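You operate a simulated robot arm through the tools that you are given. There is no shell and no other tool. Be economical: measure what you need, move in short steps, check, and stop when the job is done.

The job below is to be done with a simulated robot arm. You get a single attempt, and the scene is never put back.

## Task
Turn the tension knob with the blue dot on the single head to 4. Take the purple cone from the top of the pale green table and put it on the spot right of the hooping jig. Take the black backing roll on the top of the pale green table and put it away on the knee-high shelf of the middle unit. Turn the speed dial of the small panel to 600. Take the oil bottle from the middle shelf of the teal cart and put it on the bed of the white board. Turn the speed dial to 600. Switch the switch of head four on. Turn the tension knob with the orange dot on head three to 5. Push the white drawer shut. Push the grey drawer shut. Switch the switch of head two on. Turn the tension knob with the blue dot on head one to 4. Put one of the teal spindle covers from the ledge under the thread stand on the black sheet. Put one of the black spindle covers from the ledge under the thread stand on the ledge under the thread cupboard. Put the gold spool on the ledge under the thread stand. The order is free. Set down upright: oil bottle, teal spindle cover, black spindle cover, gold spool.

The check looks at the end state, three seconds after you hand in, the way a careful person would. Anything else that was tipped, shoved, dropped, spilled or broken makes it a failure. Lids that push on must go on centred and level and be pressed home; caps that screw on are set level and turned clockwise until they are tight. Flat cloth is picked up by pressing the open fingertips on it (5 to 10 N) and closing them slowly along it; thin cloth reads only 2 to 8 mm in the jaws.

## Robot
A 6-joint arm with a two-finger parallel gripper on a trunk, on a base that drives. Base frame: it is fixed to the floor where the robot stands at the start and does not move with it; the origin is under the middle of the robot, x ahead of it, y to its left, z up; the surface under the hand at the start is at about z = 75. Units: cm, degrees, N and s.
Its first joint turns from -166.0 to 166.0 degrees. Places, roughly: bed of the white board (34x15 cm) [14, -134, 72]; black backing roll (8x8x20 cm) [50, -10, 80]; black sheet (24x30x3 cm) [-20, 610, 80]; black spindle cover (3x3x8 cm) [120, 270, 100]; gold spool (4x4x7 cm) [130, 310, 40]; grey drawer [40, 250, 60]; knee-high shelf of the middle unit [-150, -220, 40]; ledge under the thread cupboard (88x16 cm) [310, 376, 88]; ledge under the thread stand (180x13 cm) [120, 214, 98]; oil bottle [125, -50, 50]; purple cone (7x6x13 cm) [50, 10, 80]; speed dial [50, 120, 150]; speed dial of the small panel [60, -20, 130]; spot right of the hooping jig (17x18 cm) [48, 372, 82]; switch of head four [70, 150, 140]; switch of head two [70, 250, 140]; teal spindle cover (3x3x8 cm) [120, 270, 100]; tension knob with the blue dot on head one [70, 300, 150]; tension knob with the blue dot on the single head [70, 10, 140]; tension knob with the orange dot on head three [70, 190, 140]; white drawer [40, 200, 60]. Payload 3.91 kg.
Tool frame: the origin (TCP) lies between the finger pads and is the grasp point; the fingertips stand 3 cm ahead of it; z points along the fingers, y is the line along which they close. The gripper opens to 11 cm. The fingers are 2 cm wide and 1 cm thick; the gripper's body (4.8 by 11.2 cm) begins 5.5 cm behind the TCP.
Orientation is that of the tool frame in the base frame, as a unit quaternion [w, x, y, z]. With the fingers straight down and closing along the base's y, the tool's x points along the base's -x, its y along +y and its z along -z.

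## Interface
- The arm moves only by the tool move_arm. Its argument "commands" is a list of rows, each an object of numbers (a shift or turn left out is 0, a gripper value left out holds the last): "x", "y", "z": the shift along the base's x, y, z in units of 50 mm (1.0 is 50 mm); "rx", "ry", "rz": the turn, a rotation vector about the base's x, y, z in units of 8 degrees (1.0 is 8 degrees). In form: [{"x": .., "y": .., "z": .., "rx": .., "ry": .., "rz": ..}, ...]. A call has 1 to 8 rows; each row shifts and turns the commanded pose from where the row before left it. "fingers" is the opening, from 0 (shut) to 1 (fully open), set as the call begins (left out, the last holds). A call with a number of a shift or a turn outside -1 to 1 is refused whole. A row lasts 0.2 s, in which the tool goes at most 5 cm and 8.6 degrees; a call with a longer step from one row to the next is refused whole, and so is a gripper value outside its range. Where a pose cannot be reached the arm comes as near as it can. A force on the tool above 40 N (or 10 N above the force at the start of the call, whichever is more), or a blocked arm, ends the call early, and 0.2 s more pass. Each finger travels about 10.8 cm/s and halts on what it meets, pressing with about 40 N; the grip force reading is that of the motor and also rises with nothing between the fingers. The clock runs only during rows and for 0.2 s after the last one: add rows that do not move to give the fingers time. The reply holds the time, the measured pose of the TCP, the force on the tool along the base axes, the opening and the grip force, in the units named above and with some noise, with the torque about the TCP (base axes, N m) and any sound that the robot's microphone picked up, and new pictures: "pictures" is both (left out), scene, wrist or none.
- Cameras (640 x 400 px; columns grow to the right, rows downward): "scene" is now at [53.9, 8.42, 105.74]; the picture's right is [-0.00, -1.00, 0.07], its down [-0.85, 0.04, 0.53] and it looks along [-0.53, -0.06, -0.85] (base axes); focal length 214 px, centre (320, 200). "wrist" rides on the gripper at [7.2, 1.7, -10.3] in the tool frame; the picture's right is [-0.23, 0.97, 0.00], its down [-0.76, -0.18, -0.62] and it looks along [-0.61, -0.14, 0.78] (tool axes); focal length 222 px, centre (320, 200). There is no depth. A picture from a camera that has moved, and an enlarged one, comes with that camera's place and axes in the base frame and with its lens. The place of the scene camera against the robot may be out by one fixed shift of up to 2.5 cm in any direction.
- base_move(legs): drives the robot by 1 to 6 legs, each [ahead, left, turn to the left] in cm, cm and degrees, along the robot's own axes; the way and the turn of a leg run together, so that a leg with both is an arc; at most 150 cm and 180 degrees a leg. The arm and the cameras ride along, it lands a little off, and it stops where it bumps. It gives what a move gives, and a new picture of the scene camera.
- pan_tilt(pan, tilt): turns the head with the scene camera to pan (to the left, within 80 degrees either way) and tilt (down, from -29 to 69), counted from straight ahead of the robot. It gives what a move gives, and a new picture of the scene camera.
- inspect(camera, box): a new picture of the part [left, top, right, bottom] of that camera's present view, enlarged. No time passes.
- close_job(): hands the job in; it is judged then, once.

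Go step by step. Nothing tells you exact positions but the pictures and the camera data: compare them with the known pose of the tool, close in by small moves and look again before you grip or let go. The budget is 535 turns and 360 pictures, counting those below and the enlarged ones. Unless the task says otherwise, let go and move clear before handing in, and close with one line.

The tools are called after "Request:" as a command line: name --argument value ..., lists and objects as JSON in quotes. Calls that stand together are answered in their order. move_arm: Moves the arm, as the interface text tells. Its arguments: {"type":"object","properties":{"commands":{"type":"array"},"fingers":{"type":"number"},"pictures":{"type":"string","enum":["both","scene","wrist","none"]}},"required":["commands"]} The other tools are called the same way: base_move (legs) drives the base; pan_tilt (pan, tilt) turns the head that bears the scene camera; inspect (camera, box) takes an enlarged picture of a part of a camera's view; close_job () hands the job in.

At the start:

```text
time: 0.0
ee_pos: [47.54, 9.33, 100.17]
orientation: [0.0, 0.0, 1.0, 0.0]
wrist_force: [-0.3, 0.0, -0.5]
moment: [0.03, 0.02, 0.03]
gripper_width: 11.01
grasp_force: 0.1
robot x, y, heading: [-0.04, 0.25, 0.1]
head pan, tilt: [-4.2, 31.9]
```

scene: 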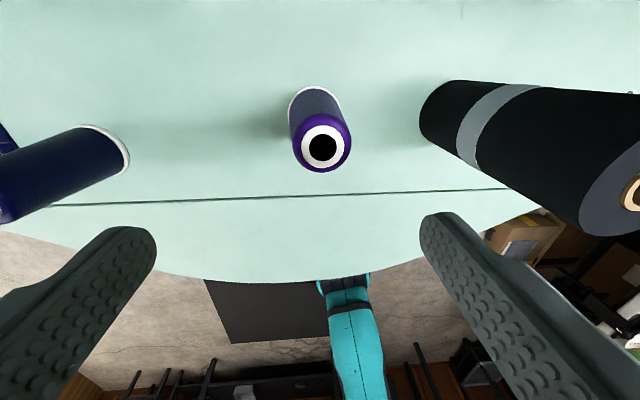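
wrist: 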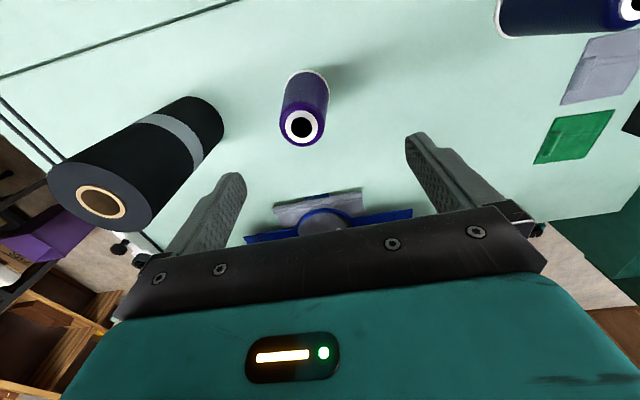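

I see the pale green table with the purple cone ahead of the hand and the black roll to its right. I'll look around with the head first.

Request:
pan_tilt --pan 0 --tilt 20

```text
time: 0.7
ee_pos: [47.58, 9.35, 100.02]
orientation: [0.0, 0.001, 1.0, 0.0]
wrist_force: [-0.1, -0.1, 0.0]
moment: [0.0, 0.0, -0.01]
gripper_width: 11.01
grasp_force: 0.2
robot x, y, heading: [-0.12, -0.23, 0.1]
head pan, tilt: [0.0, 20.0]
camera scene: at [55.79, 9.08, 105.29], right [0.0, -1.0, 0.0], down [-0.94, 0.0, 0.34], along [-0.34, 0.0, -0.94], focal length 214 px, centre (320, 200)
```

scene: 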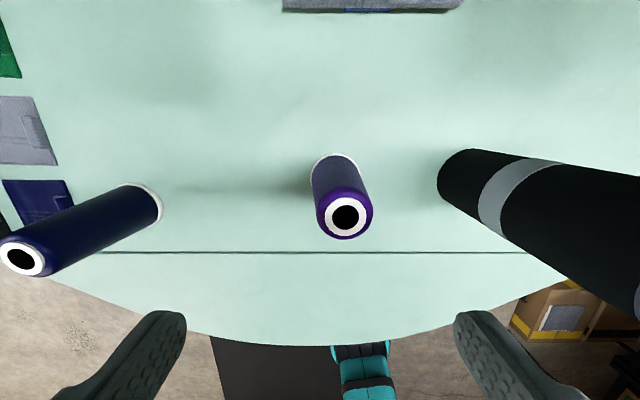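

The scene camera rides on the hand, so I'll lift the hand and point it ahead to look at the machine.

Request:
move_arm --commands '[{"z": 1, "ry": -1}, {"z": 1, "ry": -1}, {"z": 1, "ry": -1}, {"z": 1, "ry": -1}, {"z": 1, "ry": -1}, {"z": 1, "ry": -1}, {"ry": -1}, {"ry": -1}]' --pictures "none"

Request:
move_arm --commands '[{"ry": -1}, {"ry": -1}, {"ry": -1}, {"ry": -0.25}, {}]' --pictures "both"

```text
time: 2.5
ee_pos: [47.54, 9.29, 130.06]
orientation: [0.53, -0.001, 0.848, 0.0]
wrist_force: [0.9, 0.1, 0.5]
moment: [-0.02, 0.0, -0.02]
gripper_width: 10.98
grasp_force: 0.0
robot x, y, heading: [0.1, -0.35, 0.1]
head pan, tilt: [0.0, 20.0]
```

```text
time: 3.7
ee_pos: [47.66, 9.33, 130.1]
orientation: [0.707, 0.0, 0.707, 0.0]
wrist_force: [0.7, 0.1, -0.1]
moment: [-0.03, 0.02, 0.01]
gripper_width: 11.01
grasp_force: 0.1
robot x, y, heading: [0.31, 0.26, 0.0]
head pan, tilt: [0.0, 20.0]
camera scene: at [44.29, 9.07, 139.43], right [0.0, -1.0, 0.0], down [-0.34, 0.0, -0.94], along [0.94, 0.0, -0.34], focal length 214 px, centre (320, 200)
camera wrist: at [37.32, 11.08, 122.81], right [0.0, 0.97, 0.23], down [-0.62, -0.18, 0.76], along [0.78, -0.14, 0.61], focal length 222 px, centre (320, 200)
```

scene: 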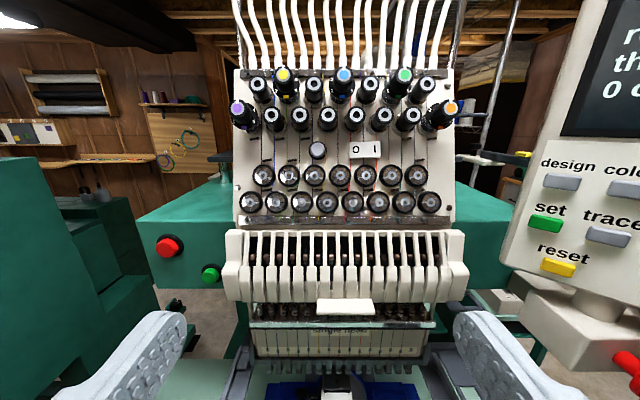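
wrist: 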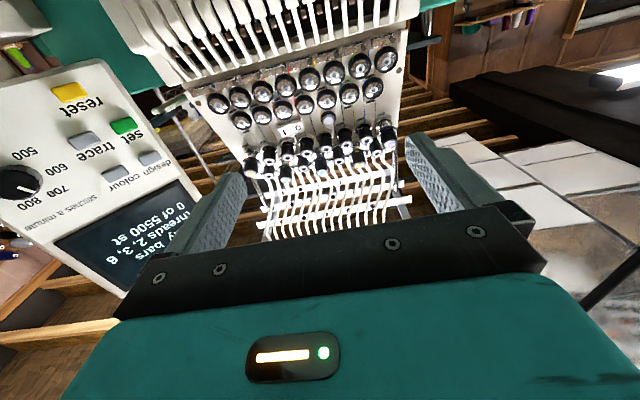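

The single head stands ahead, the blue-dot knob near (343,80); the small panel with its dial is to the right. I'll enlarge both.

Request:
inspect --camera "scene" --box '[220, 50, 470, 206]'

Request:
inspect --camera "wrist" --box '[0, 100, 200, 225]'

```text
2.56 times, centred on (345, 128) of scene
camera zoom: at [44.29, 9.07, 139.43], right [0.0, -1.0, 0.0], down [-0.34, 0.0, -0.94], along [0.94, 0.0, -0.34], focal length 549 px, centre (256, 384)
```

zoom: 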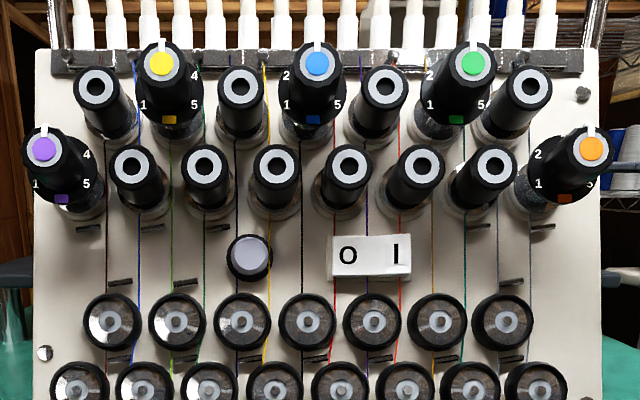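

```text
3.20 times, centred on (100, 162) of wrist
camera zoom: at [37.32, 11.08, 122.81], right [0.0, 0.97, 0.23], down [-0.62, -0.18, 0.76], along [0.78, -0.14, 0.61], focal length 711 px, centre (1024, 320)
```

zoom: 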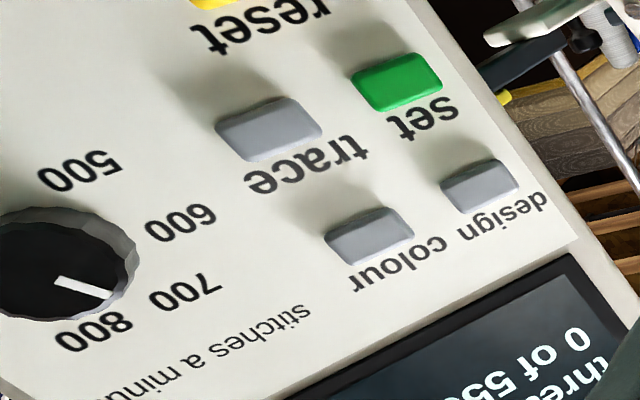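

The head's face leans back about 20°, so I'll pitch the hand down 20° and raise it to look along the blue knob's axis.

Request:
move_arm --commands '[{"z": 0.9, "y": -0.16, "ry": 0.84}, {"z": 0.9, "y": -0.16, "ry": 0.83}, {"z": 0.9, "y": -0.16, "ry": 0.83}, {}]' --pictures "none"

Request:
pan_tilt --pan 0 --tilt 0

Request:
inspect --camera "scene" --box '[220, 120, 420, 245]'

```text
time: 4.7
ee_pos: [47.78, 6.84, 143.71]
orientation: [0.573, 0.0, 0.819, 0.0]
wrist_force: [0.0, 0.7, -0.2]
moment: [0.06, 0.03, 0.01]
gripper_width: 10.99
grasp_force: 0.2
robot x, y, heading: [0.22, -0.32, 0.2]
head pan, tilt: [0.0, 20.0]
```

```text
time: 5.6
ee_pos: [47.8, 6.71, 143.67]
orientation: [0.574, -0.001, 0.819, 0.001]
wrist_force: [-0.3, 0.4, 0.3]
moment: [0.01, 0.0, -0.02]
gripper_width: 11.04
grasp_force: 0.1
robot x, y, heading: [-0.27, -0.05, 0.0]
head pan, tilt: [0.0, 0.0]
camera scene: at [48.24, 6.61, 156.97], right [0.0, -1.0, 0.0], down [-0.34, 0.0, -0.94], along [0.94, 0.0, -0.34], focal length 214 px, centre (320, 200)
```

scene: 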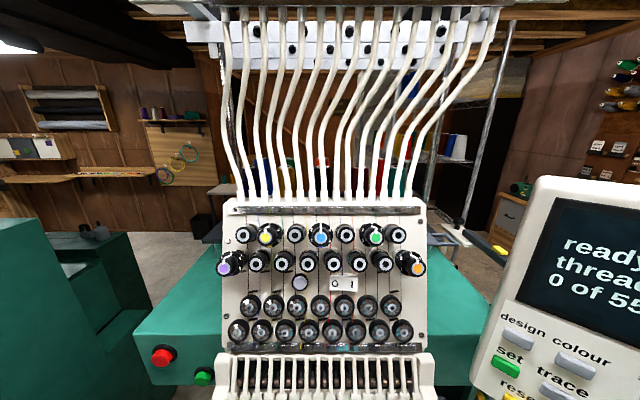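

```text
3.20 times, centred on (320, 182) of scene
camera zoom: at [48.24, 6.61, 156.97], right [0.0, -1.0, 0.0], down [-0.34, 0.0, -0.94], along [0.94, 0.0, -0.34], focal length 686 px, centre (320, 256)
```

zoom: 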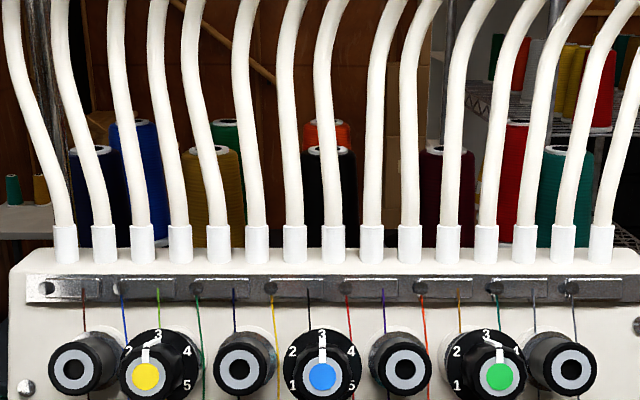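

Blue knob points at 3 now. I'll check its place with the wrist camera too.

Request:
inspect --camera "wrist" --box '[0, 0, 640, 400]'

Request:
inspect --camera "scene" --box '[212, 195, 340, 275]'

```text
1.00 times, centred on (320, 200) of wrist (not enlarged: the box is as wide or as high as the picture)
camera zoom: at [35.72, 8.62, 140.4], right [0.08, 0.97, 0.21], down [-0.33, -0.18, 0.93], along [0.94, -0.14, 0.3], focal length 222 px, centre (320, 200)
```

zoom: 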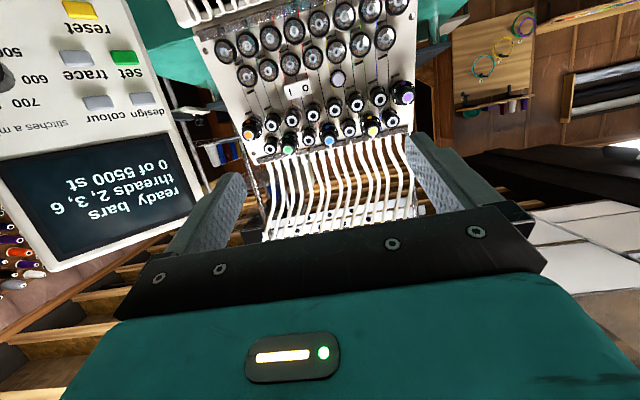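

```text
5.00 times, centred on (276, 235) of scene
camera zoom: at [48.24, 6.61, 156.97], right [0.0, -1.0, 0.0], down [-0.34, 0.0, -0.94], along [0.94, 0.0, -0.34], focal length 1072 px, centre (540, 25)
```

zoom: 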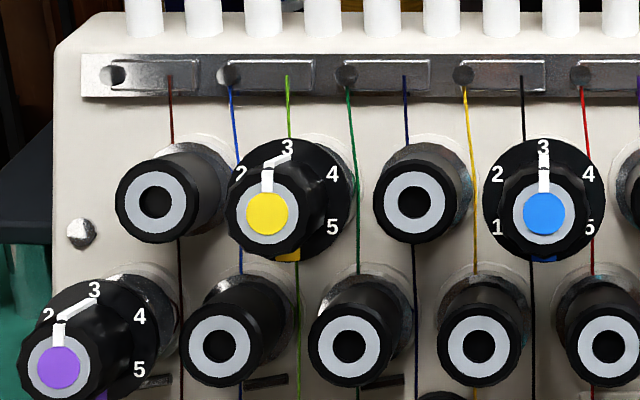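

Request:
inspect --camera "wrist" --box '[230, 70, 422, 190]'

```text
3.33 times, centred on (326, 130) of wrist
camera zoom: at [35.72, 8.62, 140.4], right [0.08, 0.97, 0.21], down [-0.33, -0.18, 0.93], along [0.94, -0.14, 0.3], focal length 740 px, centre (300, 433)
```

zoom: 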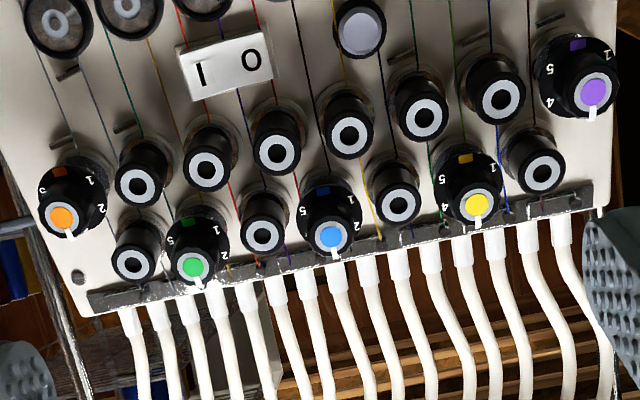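

The coloured knobs stick out about 2 cm more than the grey ones, so I can grip only the front. I'll approach to a standoff and look.

Request:
move_arm --commands '[{"x": 0.8, "z": 0.12}, {"x": 0.8, "z": 0.12}, {"x": 0.8, "z": 0.12}, {"x": 0.7, "z": 0.12}, {}]' --fingers 0.4 --pictures "none"

Request:
pan_tilt --pan 0 --tilt 40

Request:
inspect --camera "wrist" --box '[220, 80, 420, 205]'

```text
time: 6.8
ee_pos: [63.07, 6.85, 145.8]
orientation: [0.574, 0.0, 0.819, 0.0]
wrist_force: [0.2, 0.4, 0.2]
moment: [-0.01, 0.02, 0.02]
gripper_width: 4.38
grasp_force: 0.0
robot x, y, heading: [-0.1, 0.09, -0.1]
head pan, tilt: [0.0, 0.0]
```

```text
time: 7.8
ee_pos: [63.08, 6.87, 145.85]
orientation: [0.574, 0.001, 0.819, 0.0]
wrist_force: [0.3, -0.1, -0.2]
moment: [0.0, 0.01, 0.03]
gripper_width: 4.39
grasp_force: 0.0
robot x, y, heading: [0.11, -0.07, -0.0]
head pan, tilt: [0.0, 40.0]
camera scene: at [60.91, 6.67, 153.32], right [0.0, -1.0, 0.0], down [-0.87, 0.0, -0.5], along [0.5, 0.0, -0.87], focal length 214 px, centre (320, 200)
```

scene: 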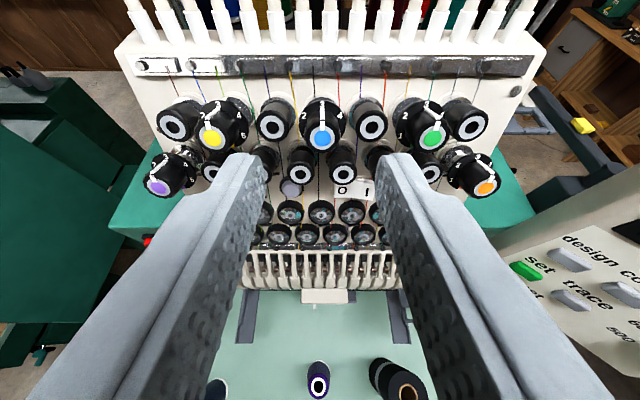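

```text
3.20 times, centred on (320, 142) of wrist
camera zoom: at [51.01, 8.68, 142.56], right [0.08, 0.97, 0.21], down [-0.33, -0.18, 0.93], along [0.94, -0.14, 0.3], focal length 711 px, centre (320, 384)
```

zoom: 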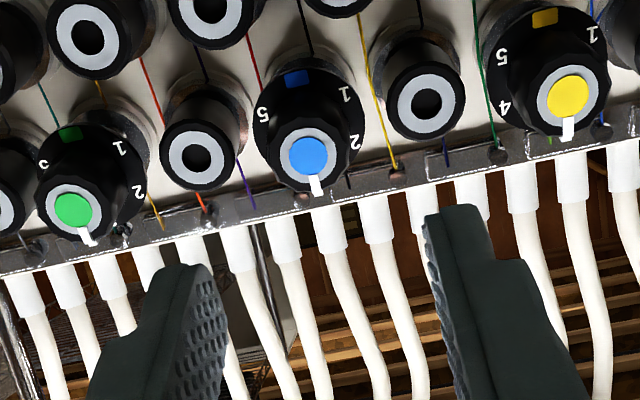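

Request:
move_arm --commands '[{"x": 0.5, "z": -0.22}, {"x": 0.48, "z": -0.22}, {}]' --pictures "both"

```text
time: 8.6
ee_pos: [68.14, 7.09, 143.75]
orientation: [0.574, -0.001, 0.819, 0.002]
wrist_force: [0.2, -1.0, 0.1]
moment: [-0.01, 0.0, 0.02]
gripper_width: 4.41
grasp_force: 0.1
robot x, y, heading: [0.36, 0.2, 0.3]
head pan, tilt: [0.0, 40.0]
camera scene: at [65.84, 6.7, 151.21], right [0.0, -1.0, 0.0], down [-0.87, 0.0, -0.5], along [0.5, 0.0, -0.87], focal length 214 px, centre (320, 200)
camera wrist: at [55.95, 8.71, 140.46], right [0.08, 0.97, 0.21], down [-0.33, -0.18, 0.93], along [0.94, -0.14, 0.3], focal length 222 px, centre (320, 200)
```

scene: 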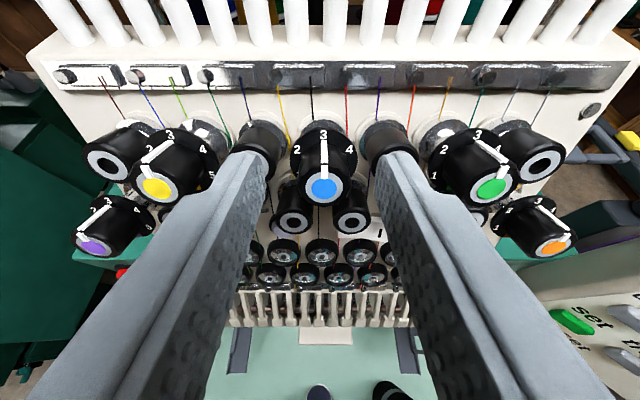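
wrist: 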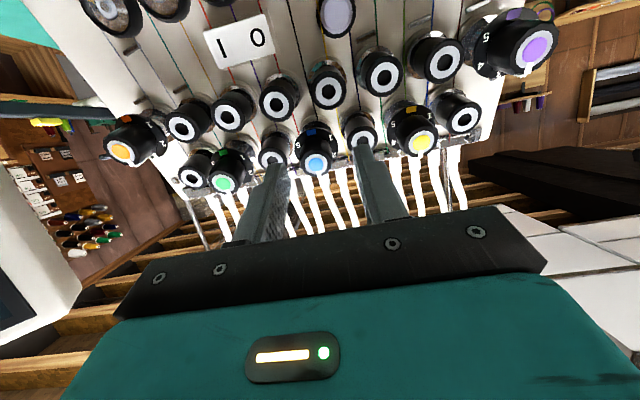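

The blue cap sits between the fingertips. I'll advance a little and close.

Request:
move_arm --commands '[{"x": 0.09, "z": -0.03}, {}]' --pictures "none"

Request:
move_arm --commands '[{}, {}, {}]' --fingers 0 --pictures "scene"

```text
time: 9.2
ee_pos: [68.54, 6.83, 143.61]
orientation: [0.574, -0.001, 0.819, 0.0]
wrist_force: [1.0, 0.2, 1.1]
moment: [0.03, -0.03, 0.04]
gripper_width: 4.4
grasp_force: 0.0
robot x, y, heading: [0.01, -0.18, 0.1]
head pan, tilt: [0.0, 40.0]
```

```text
time: 10.0
ee_pos: [68.43, 6.81, 143.62]
orientation: [0.574, 0.0, 0.819, 0.0]
wrist_force: [-0.9, -10.0, -1.3]
moment: [-0.17, 0.11, -0.35]
gripper_width: 2.12
grasp_force: 45.7
robot x, y, heading: [-0.22, 0.14, -0.1]
head pan, tilt: [0.0, 40.0]
camera scene: at [66.29, 6.54, 151.08], right [0.0, -1.0, 0.0], down [-0.87, 0.0, -0.5], along [0.5, 0.0, -0.87], focal length 214 px, centre (320, 200)
```

scene: 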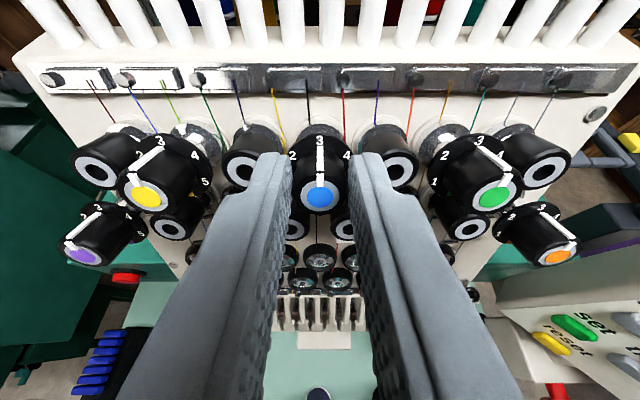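

Gripped the knob at 2.1 cm. Now turn 60° clockwise.

Request:
move_arm --commands '[{"y": -0.03}, {"rx": 0.88, "rz": -0.32}, {"rx": 0.88, "rz": -0.32}, {"rx": 0.88, "rz": -0.32}, {"rx": 0.88, "rz": -0.32}, {"rx": 0.88, "rz": -0.32}, {"rx": 0.88, "rz": -0.32}, {"rx": 0.88, "rz": -0.32}]' --pictures "none"

Request:
move_arm --commands '[{"rx": 0.88, "rz": -0.32}, {}, {}]' --pictures "both"

```text
time: 11.8
ee_pos: [68.4, 6.39, 143.39]
orientation: [0.514, 0.364, 0.734, 0.253]
wrist_force: [-14.4, -28.1, -25.9]
moment: [-0.72, 0.51, -1.44]
gripper_width: 2.11
grasp_force: 45.1
robot x, y, heading: [-0.08, 0.1, 0.1]
head pan, tilt: [0.0, 40.0]
```

```text
time: 12.2
ee_pos: [68.43, 6.34, 143.44]
orientation: [0.501, 0.399, 0.716, 0.277]
wrist_force: [5.3, -9.2, 7.7]
moment: [-0.36, -0.22, -0.99]
gripper_width: 2.17
grasp_force: 45.4
robot x, y, heading: [-0.37, 0.0, 0.1]
head pan, tilt: [0.0, 40.0]
stopped in row 1: the force on the tool passed its limit at 53 N (the readings are from after the stop); the commanded pose is now the measured one
camera scene: at [65.45, 2.26, 148.83], right [-0.29, -0.53, -0.8], down [-0.74, 0.65, -0.16], along [0.61, 0.54, -0.58], focal length 214 px, centre (320, 200)
camera wrist: at [58.01, 13.59, 144.69], right [0.33, 0.32, 0.89], down [-0.5, -0.74, 0.45], along [0.8, -0.59, -0.08], focal length 222 px, centre (320, 200)
```

scene: 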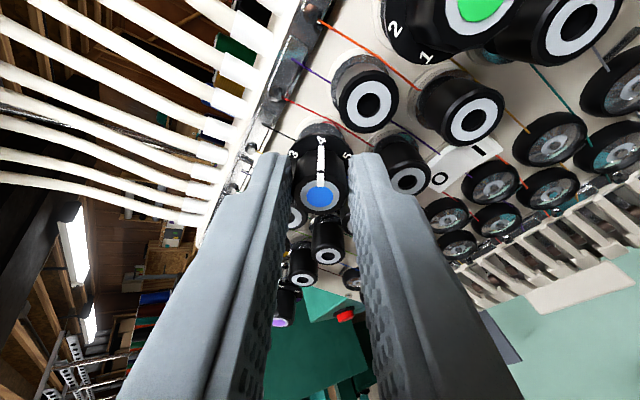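
wrist: 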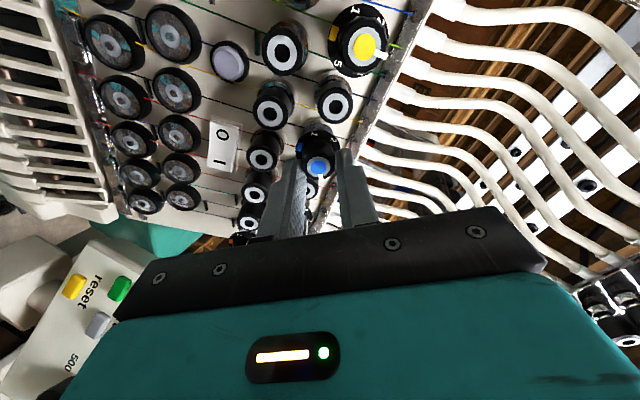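

Request:
inspect --camera "scene" --box '[260, 110, 388, 220]'

Request:
move_arm --commands '[{}, {}, {}]' --fingers 0.4 --pictures "none"

Request:
inspect --camera "scene" --box '[260, 110, 388, 220]'

```text
3.64 times, centred on (324, 165) of scene
camera zoom: at [65.45, 2.26, 148.83], right [-0.29, -0.53, -0.8], down [-0.74, 0.65, -0.16], along [0.61, 0.54, -0.58], focal length 780 px, centre (306, 327)
```

zoom: 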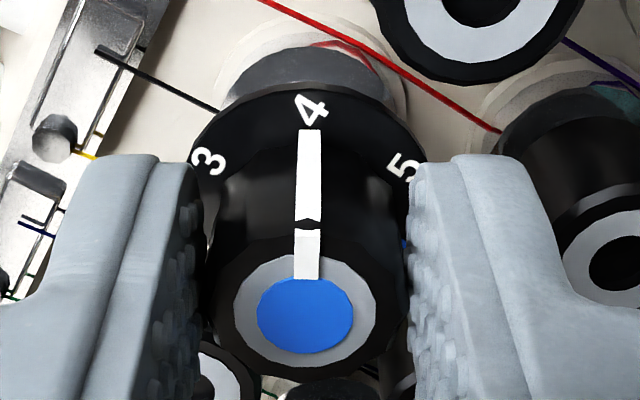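

```text
time: 13.0
ee_pos: [68.39, 6.64, 143.33]
orientation: [0.501, 0.399, 0.716, 0.277]
wrist_force: [-0.3, -0.8, -0.3]
moment: [0.0, -0.02, 0.0]
gripper_width: 4.41
grasp_force: 0.0
robot x, y, heading: [-0.41, 0.16, -0.1]
head pan, tilt: [0.0, 40.0]
```

```text
3.64 times, centred on (324, 165) of scene
camera zoom: at [65.48, 2.47, 148.75], right [-0.29, -0.53, -0.8], down [-0.74, 0.65, -0.16], along [0.6, 0.54, -0.58], focal length 780 px, centre (306, 327)
```

zoom: 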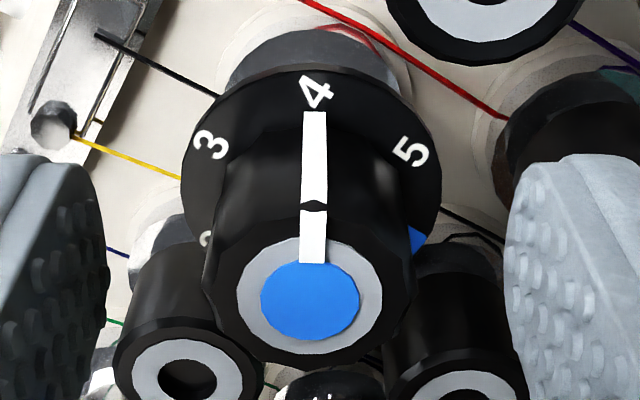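

Blue knob on the single head is at 4. Back off, unroll, and go to the small panel.

Request:
move_arm --commands '[{"x": -0.8, "z": 0.3}, {"x": -0.9, "z": 0.3}, {"x": -0.7, "rx": -0.94, "rz": 0.34}, {"x": -0.7, "rx": -0.94, "rz": 0.34}, {"x": -0.7, "rx": -0.94, "rz": 0.34}, {"x": -0.7, "rx": -0.94, "rz": 0.34}, {"x": -0.7, "rx": -0.94, "rz": 0.34}, {"rx": -0.94, "rz": 0.34}]' --pictures "none"

Request:
move_arm --commands '[{"rx": -0.94, "rz": 0.34}, {"rx": -0.235, "rz": 0.085}, {"y": -0.9, "z": -0.4}, {"y": -0.9, "z": -0.4}, {"y": -0.9, "z": -0.4}, {"y": -0.9, "z": -0.4}, {"y": -0.9, "z": -0.4}, {"y": -0.5}]' --pictures "scene"

```text
time: 14.8
ee_pos: [42.38, 6.6, 146.19]
orientation: [0.572, 0.073, 0.815, 0.048]
wrist_force: [0.1, 0.4, 0.0]
moment: [-0.01, 0.0, -0.01]
gripper_width: 4.38
grasp_force: 0.2
robot x, y, heading: [0.06, -0.13, 0.0]
head pan, tilt: [0.0, 40.0]
```

```text
time: 16.6
ee_pos: [42.2, -18.43, 136.24]
orientation: [0.575, 0.001, 0.818, 0.0]
wrist_force: [0.2, -1.6, 0.3]
moment: [0.06, -0.04, 0.12]
gripper_width: 4.38
grasp_force: 0.1
robot x, y, heading: [0.15, -0.09, -0.1]
head pan, tilt: [0.0, 40.0]
camera scene: at [40.05, -18.61, 143.81], right [0.0, -1.0, 0.0], down [-0.86, 0.0, -0.5], along [0.5, 0.0, -0.86], focal length 214 px, centre (320, 200)
```

scene: 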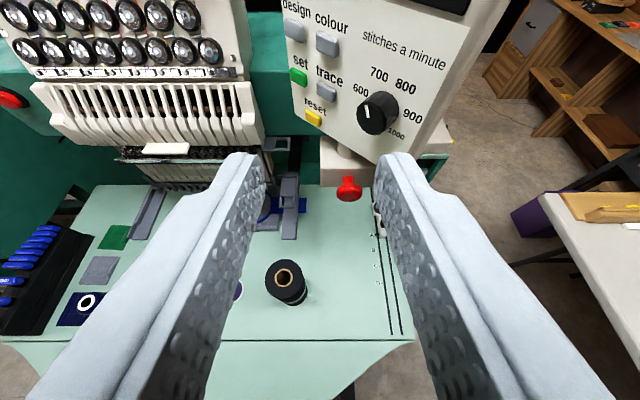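

Request:
pan_tilt --pan 0 --tilt 15

Request:
inspect --camera "wrist" --box '[0, 0, 640, 400]'

```text
time: 17.5
ee_pos: [42.47, -18.13, 136.34]
orientation: [0.575, -0.001, 0.818, 0.001]
wrist_force: [0.3, -0.6, -0.3]
moment: [0.0, 0.02, 0.02]
gripper_width: 4.39
grasp_force: 0.1
robot x, y, heading: [-0.06, -0.21, -0.3]
head pan, tilt: [0.0, 15.0]
camera scene: at [42.33, -18.38, 147.22], right [0.0, -1.0, 0.0], down [-0.57, 0.0, -0.82], along [0.82, 0.0, -0.57], focal length 214 px, centre (320, 200)
```

scene: 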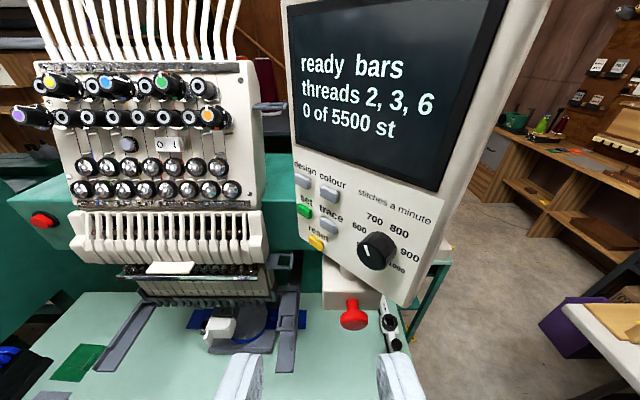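

```text
1.00 times, centred on (320, 200) of wrist (not enlarged: the box is as wide or as high as the picture)
camera zoom: at [30.32, -16.39, 133.03], right [0.07, 0.97, 0.21], down [-0.33, -0.18, 0.93], along [0.94, -0.14, 0.3], focal length 222 px, centre (320, 200)
```

zoom: 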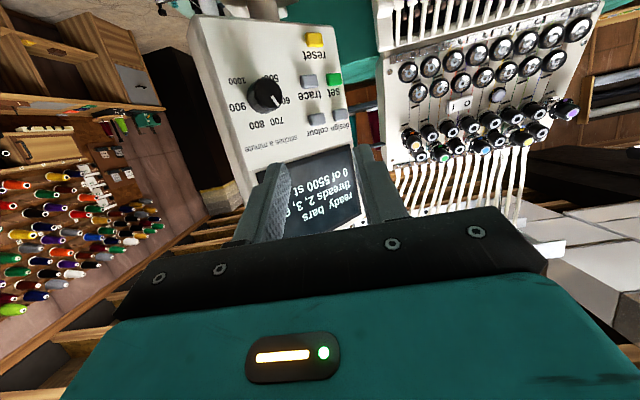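

Dial cap is near (61,-25,127) with the panel turned toward the left by about 36°. I'll line the hand up with its axis.

Request:
move_arm --commands '[{"x": 0.12, "y": 0.1, "z": -0.25, "ry": -0.84}, {"x": 0.12, "y": 0.1, "z": -0.25, "ry": -0.83}, {"x": 0.12, "y": 0.1, "z": -0.25, "ry": -0.83}, {"x": 0.12, "y": 0.1, "z": -0.25, "rz": -0.9}, {"x": 0.12, "y": 0.1, "z": -0.25, "rz": -0.9}, {"x": 0.12, "y": 0.1, "z": -0.25, "rz": -0.9}, {"x": 0.12, "y": 0.1, "z": -0.25, "rz": -0.9}, {"rz": -0.9}]' --pictures "none"

Request:
pan_tilt --pan 0 --tilt 25

Request:
inspect --camera "wrist" --box '[160, 20, 480, 220]'

```text
time: 19.3
ee_pos: [46.19, -15.15, 127.3]
orientation: [0.664, 0.173, 0.712, -0.15]
wrist_force: [0.2, -0.4, 0.8]
moment: [-0.01, 0.09, 0.04]
gripper_width: 4.4
grasp_force: 0.0
out of reach, approached as far as the arm can: row 6, 7, 8
robot x, y, heading: [0.08, 0.27, 0.0]
head pan, tilt: [0.0, 15.0]
```

```text
time: 20.1
ee_pos: [46.22, -15.17, 127.19]
orientation: [0.664, 0.175, 0.712, -0.148]
wrist_force: [-0.3, 0.1, -0.6]
moment: [0.01, 0.02, 0.02]
gripper_width: 4.4
grasp_force: 0.1
robot x, y, heading: [0.35, -0.22, -0.0]
head pan, tilt: [0.0, 25.0]
camera scene: at [43.66, -14.13, 135.99], right [-0.45, -0.9, -0.02], down [-0.43, 0.23, -0.87], along [0.79, -0.38, -0.49], focal length 214 px, centre (320, 200)
```

scene: 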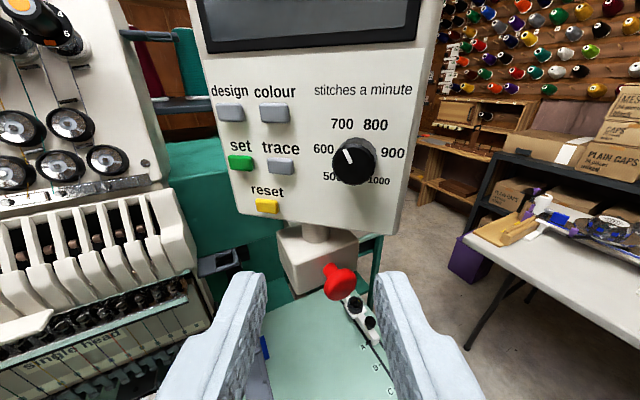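

```text
2.00 times, centred on (320, 120) of wrist
camera zoom: at [37.39, -8.65, 120.76], right [0.45, 0.86, 0.25], down [-0.59, 0.08, 0.8], along [0.67, -0.5, 0.54], focal length 444 px, centre (320, 360)
```

zoom: 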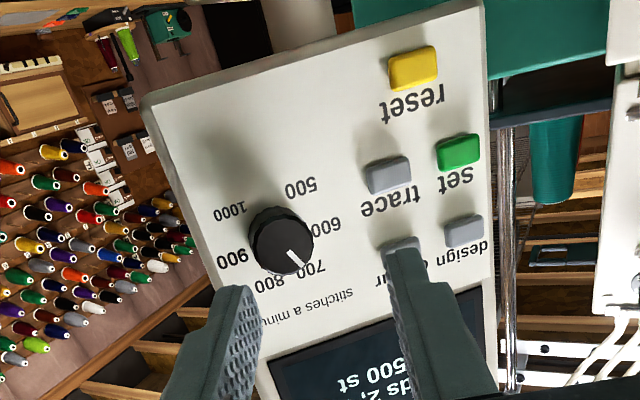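

The arm lacks room for that yaw here; I'll shift the base 20 cm left so the dial axis points at the trunk.

Request:
base_move --legs '[[0, 20, 0]]'

```text
time: 21.7
ee_pos: [46.17, 4.72, 127.11]
orientation: [0.663, 0.171, 0.712, -0.159]
wrist_force: [0.1, 0.4, -1.2]
moment: [0.0, 0.03, 0.05]
gripper_width: 4.41
grasp_force: 0.0
robot x, y, heading: [0.09, 20.06, -0.1]
head pan, tilt: [0.0, 25.0]
camera scene: at [43.67, 5.99, 136.06], right [-0.45, -0.89, 0.0], down [-0.43, 0.22, -0.87], along [0.78, -0.4, -0.49], focal length 214 px, centre (320, 200)
```

scene: 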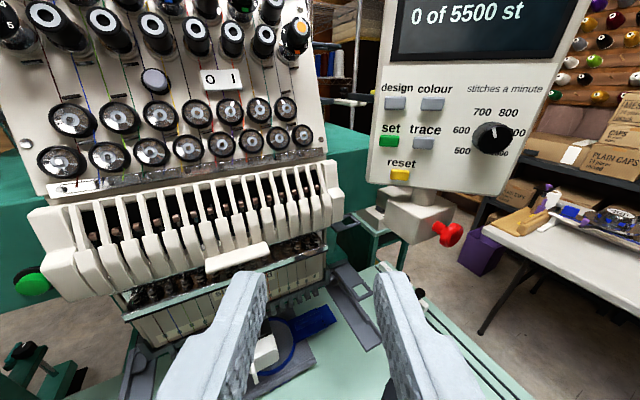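

Request:
move_arm --commands '[{"y": -0.95}, {"y": -0.95}, {"y": -0.95}, {"y": -0.95}, {}]' --pictures "both"

```text
time: 22.9
ee_pos: [46.23, -14.25, 127.02]
orientation: [0.663, 0.17, 0.712, -0.158]
wrist_force: [1.2, 0.1, -0.3]
moment: [0.04, -0.03, 0.0]
gripper_width: 4.39
grasp_force: 0.1
robot x, y, heading: [-0.22, 20.19, -0.4]
head pan, tilt: [0.0, 25.0]
camera scene: at [43.75, -13.0, 135.81], right [-0.45, -0.89, 0.0], down [-0.43, 0.22, -0.87], along [0.78, -0.4, -0.49], focal length 214 px, centre (320, 200)
camera wrist: at [37.46, -7.75, 120.51], right [0.46, 0.86, 0.23], down [-0.59, 0.1, 0.8], along [0.67, -0.5, 0.55], focal length 222 px, centre (320, 200)
```

scene: 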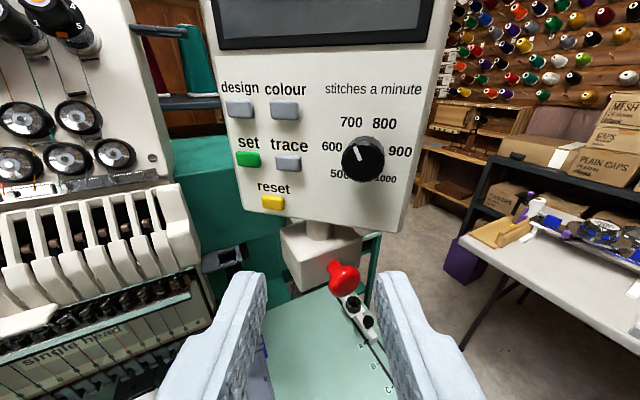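
wrist: 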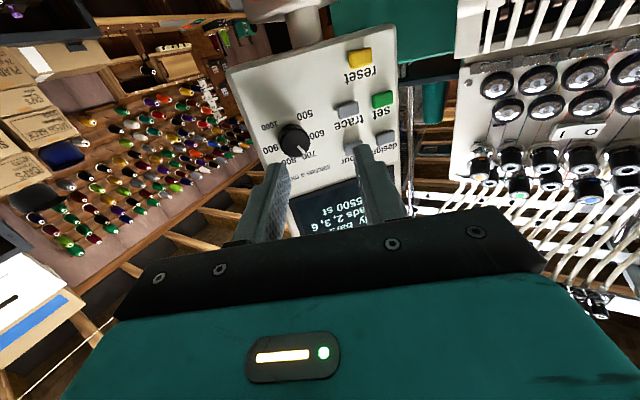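

Request:
move_arm --commands '[{"rz": -0.85, "z": 0.1}, {"rz": -0.85, "z": 0.1}, {"rx": -0.32, "ry": -0.38, "z": 0.1}, {"x": 0.55, "y": -0.42}, {"x": 0.55, "y": -0.42}, {"x": 0.5, "y": -0.4}, {}]' --pictures "both"

```text
time: 24.5
ee_pos: [54.22, -20.37, 128.61]
orientation: [0.662, 0.246, 0.664, -0.245]
wrist_force: [-0.4, 0.7, 0.2]
moment: [-0.02, 0.04, 0.01]
gripper_width: 4.39
grasp_force: 0.0
robot x, y, heading: [0.02, 20.55, 0.0]
head pan, tilt: [0.0, 25.0]
camera scene: at [51.78, -18.19, 137.13], right [-0.65, -0.76, 0.0], down [-0.32, 0.28, -0.91], along [0.69, -0.59, -0.42], focal length 214 px, centre (320, 200)
camera wrist: at [47.55, -12.31, 121.34], right [0.63, 0.74, 0.23], down [-0.59, 0.27, 0.76], along [0.5, -0.62, 0.61], focal length 222 px, centre (320, 200)
```

scene: 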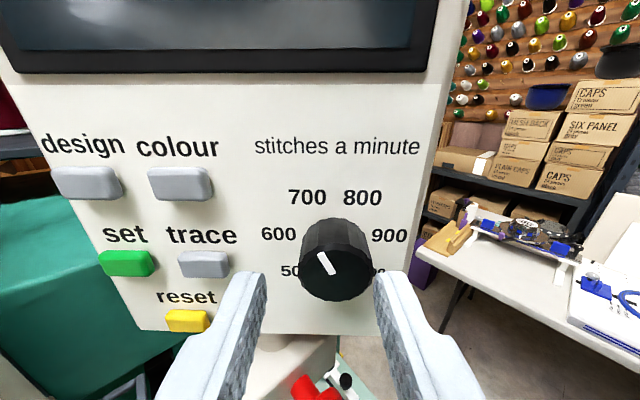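
wrist: 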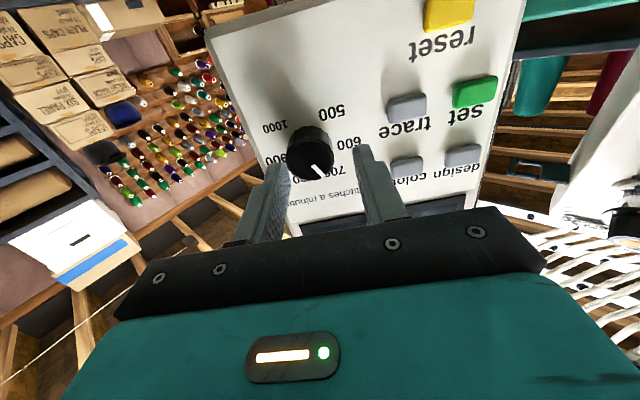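

Request:
inspect --camera "scene" --box '[240, 170, 432, 290]'

Request:
inspect --camera "wrist" --box '[230, 80, 390, 200]'

```text
3.33 times, centred on (336, 230) of scene
camera zoom: at [51.78, -18.19, 137.13], right [-0.65, -0.76, 0.0], down [-0.32, 0.28, -0.91], along [0.69, -0.59, -0.42], focal length 715 px, centre (267, 100)
```

zoom: 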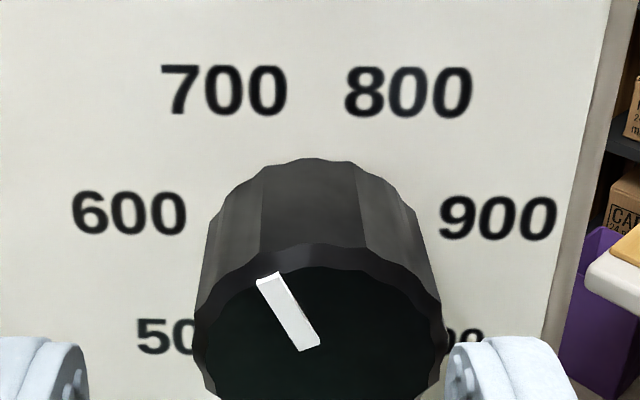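

```text
3.33 times, centred on (310, 140) of wrist
camera zoom: at [47.55, -12.31, 121.34], right [0.63, 0.74, 0.23], down [-0.59, 0.27, 0.76], along [0.5, -0.62, 0.61], focal length 740 px, centre (353, 400)
```

zoom: 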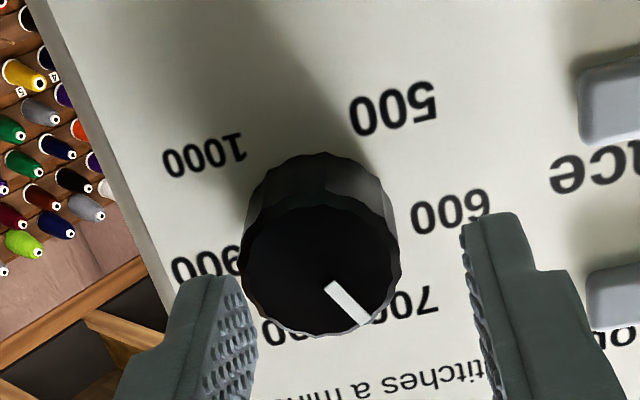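

Dial points at 700 with 60° per step; it needs 60° counter-clockwise. I'll open wider, centre and check.

Request:
move_arm --commands '[{"x": -0.116, "y": -0.138, "z": 0.2}, {"x": 0.15, "y": -0.13}, {}]' --fingers 0.58 --pictures "both"

```text
time: 25.3
ee_pos: [54.38, -21.77, 129.71]
orientation: [0.663, 0.246, 0.664, -0.245]
wrist_force: [0.3, 0.1, -0.3]
moment: [-0.03, -0.03, 0.01]
gripper_width: 6.37
grasp_force: 0.1
robot x, y, heading: [0.28, 20.58, -0.3]
head pan, tilt: [0.0, 25.0]
camera scene: at [51.95, -19.51, 138.19], right [-0.65, -0.76, 0.0], down [-0.32, 0.28, -0.91], along [0.69, -0.59, -0.42], focal length 214 px, centre (320, 200)
camera wrist: at [47.72, -13.63, 122.4], right [0.63, 0.74, 0.23], down [-0.59, 0.27, 0.76], along [0.5, -0.62, 0.61], focal length 222 px, centre (320, 200)
```

scene: 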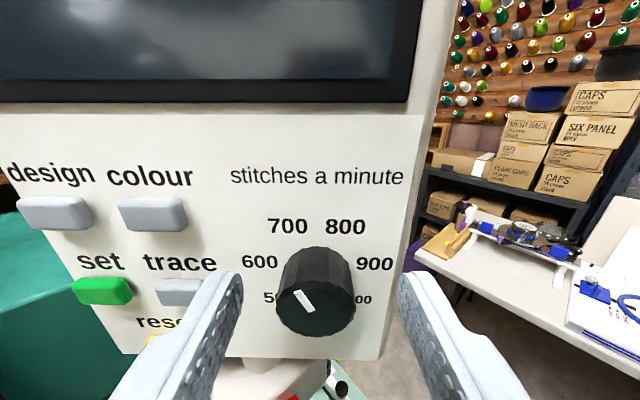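
wrist: 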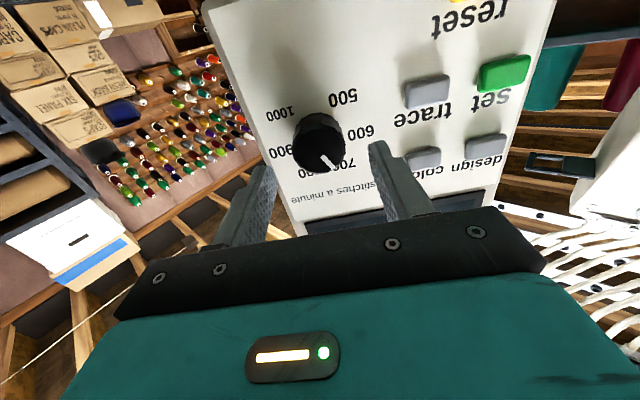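

Request:
move_arm --commands '[{"x": 0.46, "y": -0.386}, {"x": 0.15, "y": -0.13}, {}]' --pictures "both"

```text
time: 25.7
ee_pos: [55.74, -22.92, 129.74]
orientation: [0.662, 0.247, 0.665, -0.243]
wrist_force: [-21.3, 18.8, 3.2]
moment: [-0.18, -0.09, -1.2]
gripper_width: 6.4
grasp_force: 0.1
robot x, y, heading: [-0.11, 20.67, -0.4]
head pan, tilt: [0.0, 25.0]
stopped in row 1: the force on the tool passed its limit at 219 N (the readings are from after the stop); the commanded pose is now the measured one
camera scene: at [53.34, -20.67, 138.19], right [-0.65, -0.76, 0.0], down [-0.32, 0.28, -0.9], along [0.69, -0.59, -0.43], focal length 214 px, centre (320, 200)
camera wrist: at [49.1, -14.75, 122.42], right [0.63, 0.74, 0.23], down [-0.59, 0.27, 0.76], along [0.5, -0.62, 0.6], focal length 222 px, centre (320, 200)
```

scene: 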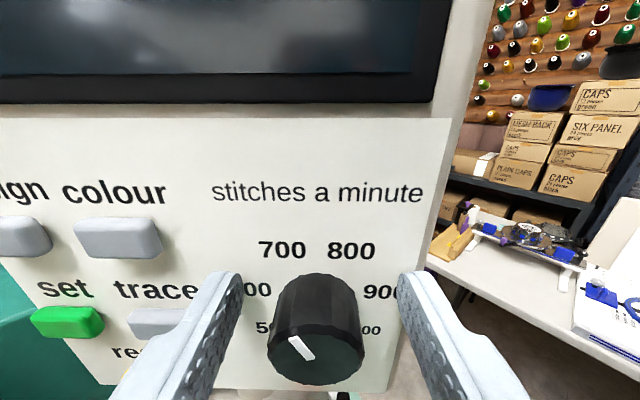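
wrist: 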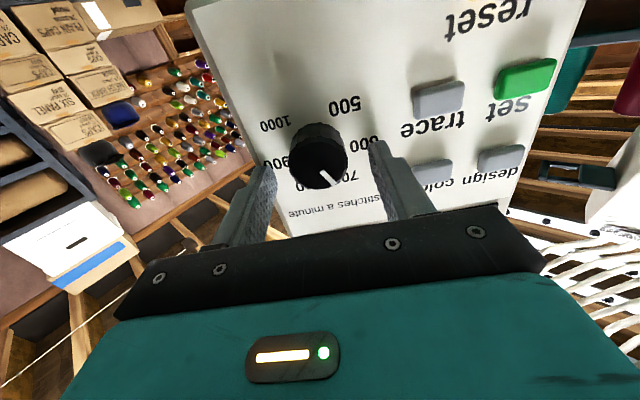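

The fingertips touched the panel face; the cap is 1.2 cm lower than the hand. Back off slightly, lower, then close.

Request:
move_arm --commands '[{"x": -0.08, "y": 0.066}, {"x": 0.03, "y": 0.04, "z": -0.24}, {}]' --pictures "scene"

```text
time: 26.5
ee_pos: [55.92, -22.64, 128.18]
orientation: [0.661, 0.247, 0.666, -0.243]
wrist_force: [0.4, -1.6, -0.1]
moment: [-0.02, 0.03, 0.0]
gripper_width: 6.39
grasp_force: 0.0
robot x, y, heading: [0.04, 20.13, -0.5]
head pan, tilt: [0.0, 25.0]
camera scene: at [53.43, -20.41, 136.69], right [-0.65, -0.76, 0.0], down [-0.33, 0.28, -0.9], along [0.69, -0.59, -0.43], focal length 214 px, centre (320, 200)
```

scene: 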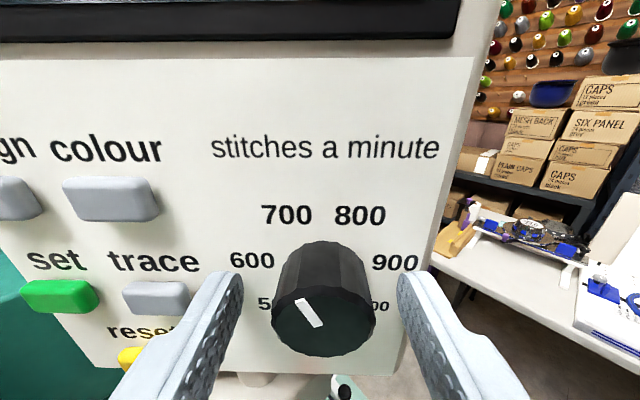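

Request:
move_arm --commands '[{}, {}, {}]' --fingers 0 --pictures "scene"

```text
time: 27.3
ee_pos: [55.83, -22.63, 128.19]
orientation: [0.661, 0.247, 0.666, -0.243]
wrist_force: [-4.3, -8.8, -0.5]
moment: [-0.05, -0.1, -1.33]
gripper_width: 3.47
grasp_force: 44.5
robot x, y, heading: [0.15, 20.13, -0.3]
head pan, tilt: [0.0, 25.0]
camera scene: at [53.34, -20.49, 136.7], right [-0.65, -0.76, 0.0], down [-0.32, 0.28, -0.9], along [0.69, -0.59, -0.43], focal length 214 px, centre (320, 200)
```

scene: 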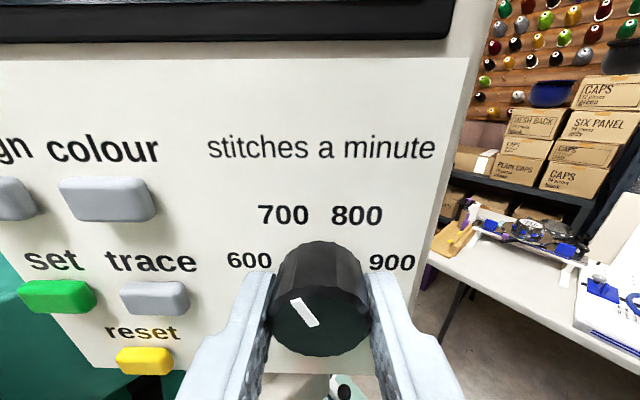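

Request:
move_arm --commands '[{"x": -0.012, "y": -0.014}, {"rx": -0.674, "ry": 0.566}, {"rx": -0.674, "ry": 0.566}, {"rx": -0.674, "ry": 0.566}, {"rx": -0.674, "ry": 0.566}, {"rx": -0.674, "ry": 0.566}, {}]' --pictures "scene"

```text
time: 28.9
ee_pos: [55.6, -22.85, 128.26]
orientation: [0.557, 0.035, 0.707, -0.434]
wrist_force: [-14.8, -17.0, -5.5]
moment: [-0.17, -0.27, -1.57]
gripper_width: 3.47
grasp_force: 45.0
robot x, y, heading: [-0.12, 20.29, -0.4]
head pan, tilt: [0.0, 25.0]
camera scene: at [55.81, -17.56, 135.47], right [-0.53, -0.62, 0.57], down [-0.66, -0.12, -0.74], along [0.53, -0.78, -0.35], focal length 214 px, centre (320, 200)
```

scene: 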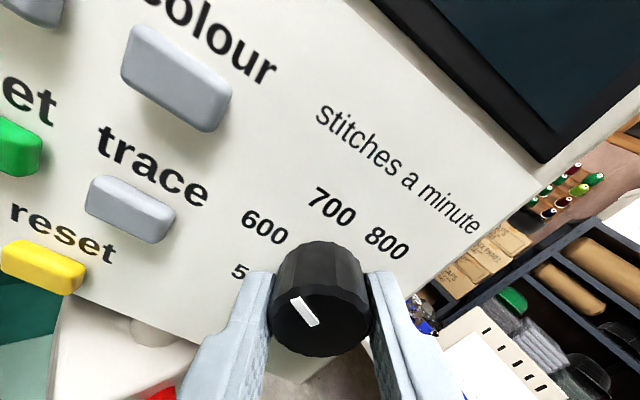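

Request:
move_arm --commands '[{"x": -0.025, "y": -0.03}, {"rx": -0.674, "ry": 0.566}, {"rx": -0.674, "ry": 0.566}, {"rx": -0.674, "ry": 0.566}, {"rx": -0.368, "ry": 0.31}, {}]' --pictures "none"

Request:
inspect --camera "scene" --box '[200, 160, 456, 360]'

Request:
inspect --camera "wrist" --box '[230, 60, 422, 180]'

```text
time: 30.3
ee_pos: [55.57, -22.89, 128.3]
orientation: [0.452, -0.119, 0.695, -0.546]
wrist_force: [-7.7, -15.9, 8.1]
moment: [-0.67, -0.83, -0.89]
gripper_width: 3.44
grasp_force: 45.2
robot x, y, heading: [-0.07, 20.26, -0.1]
head pan, tilt: [0.0, 25.0]
```

```text
2.00 times, centred on (328, 260) of scene
camera zoom: at [57.05, -16.08, 133.34], right [-0.33, -0.38, 0.87], down [-0.83, -0.32, -0.45], along [0.45, -0.87, -0.21], focal length 429 px, centre (304, 80)
```

zoom: 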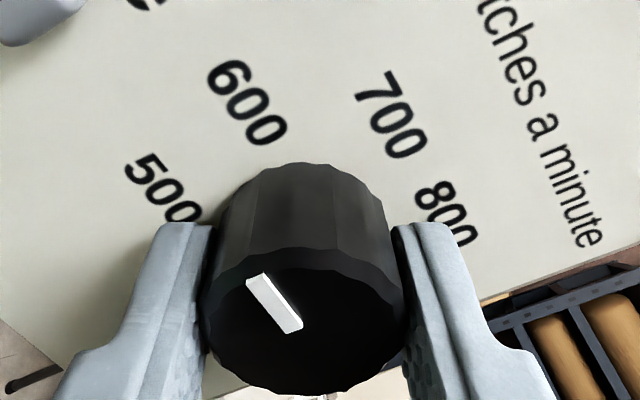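

```text
3.33 times, centred on (326, 120) of wrist
camera zoom: at [44.29, -20.18, 123.16], right [0.45, 0.52, -0.73], down [-0.1, 0.84, 0.53], along [0.89, -0.17, 0.43], focal length 740 px, centre (300, 467)
```

zoom: 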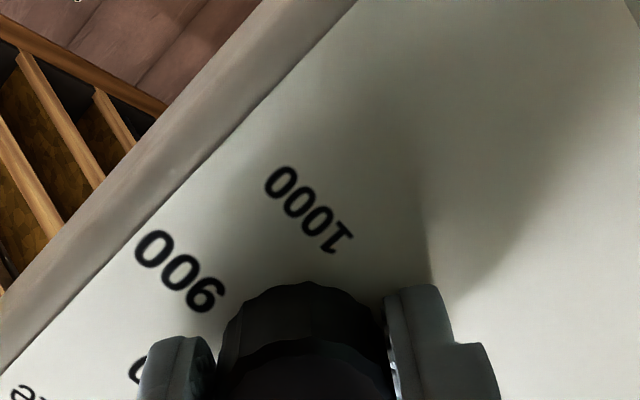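

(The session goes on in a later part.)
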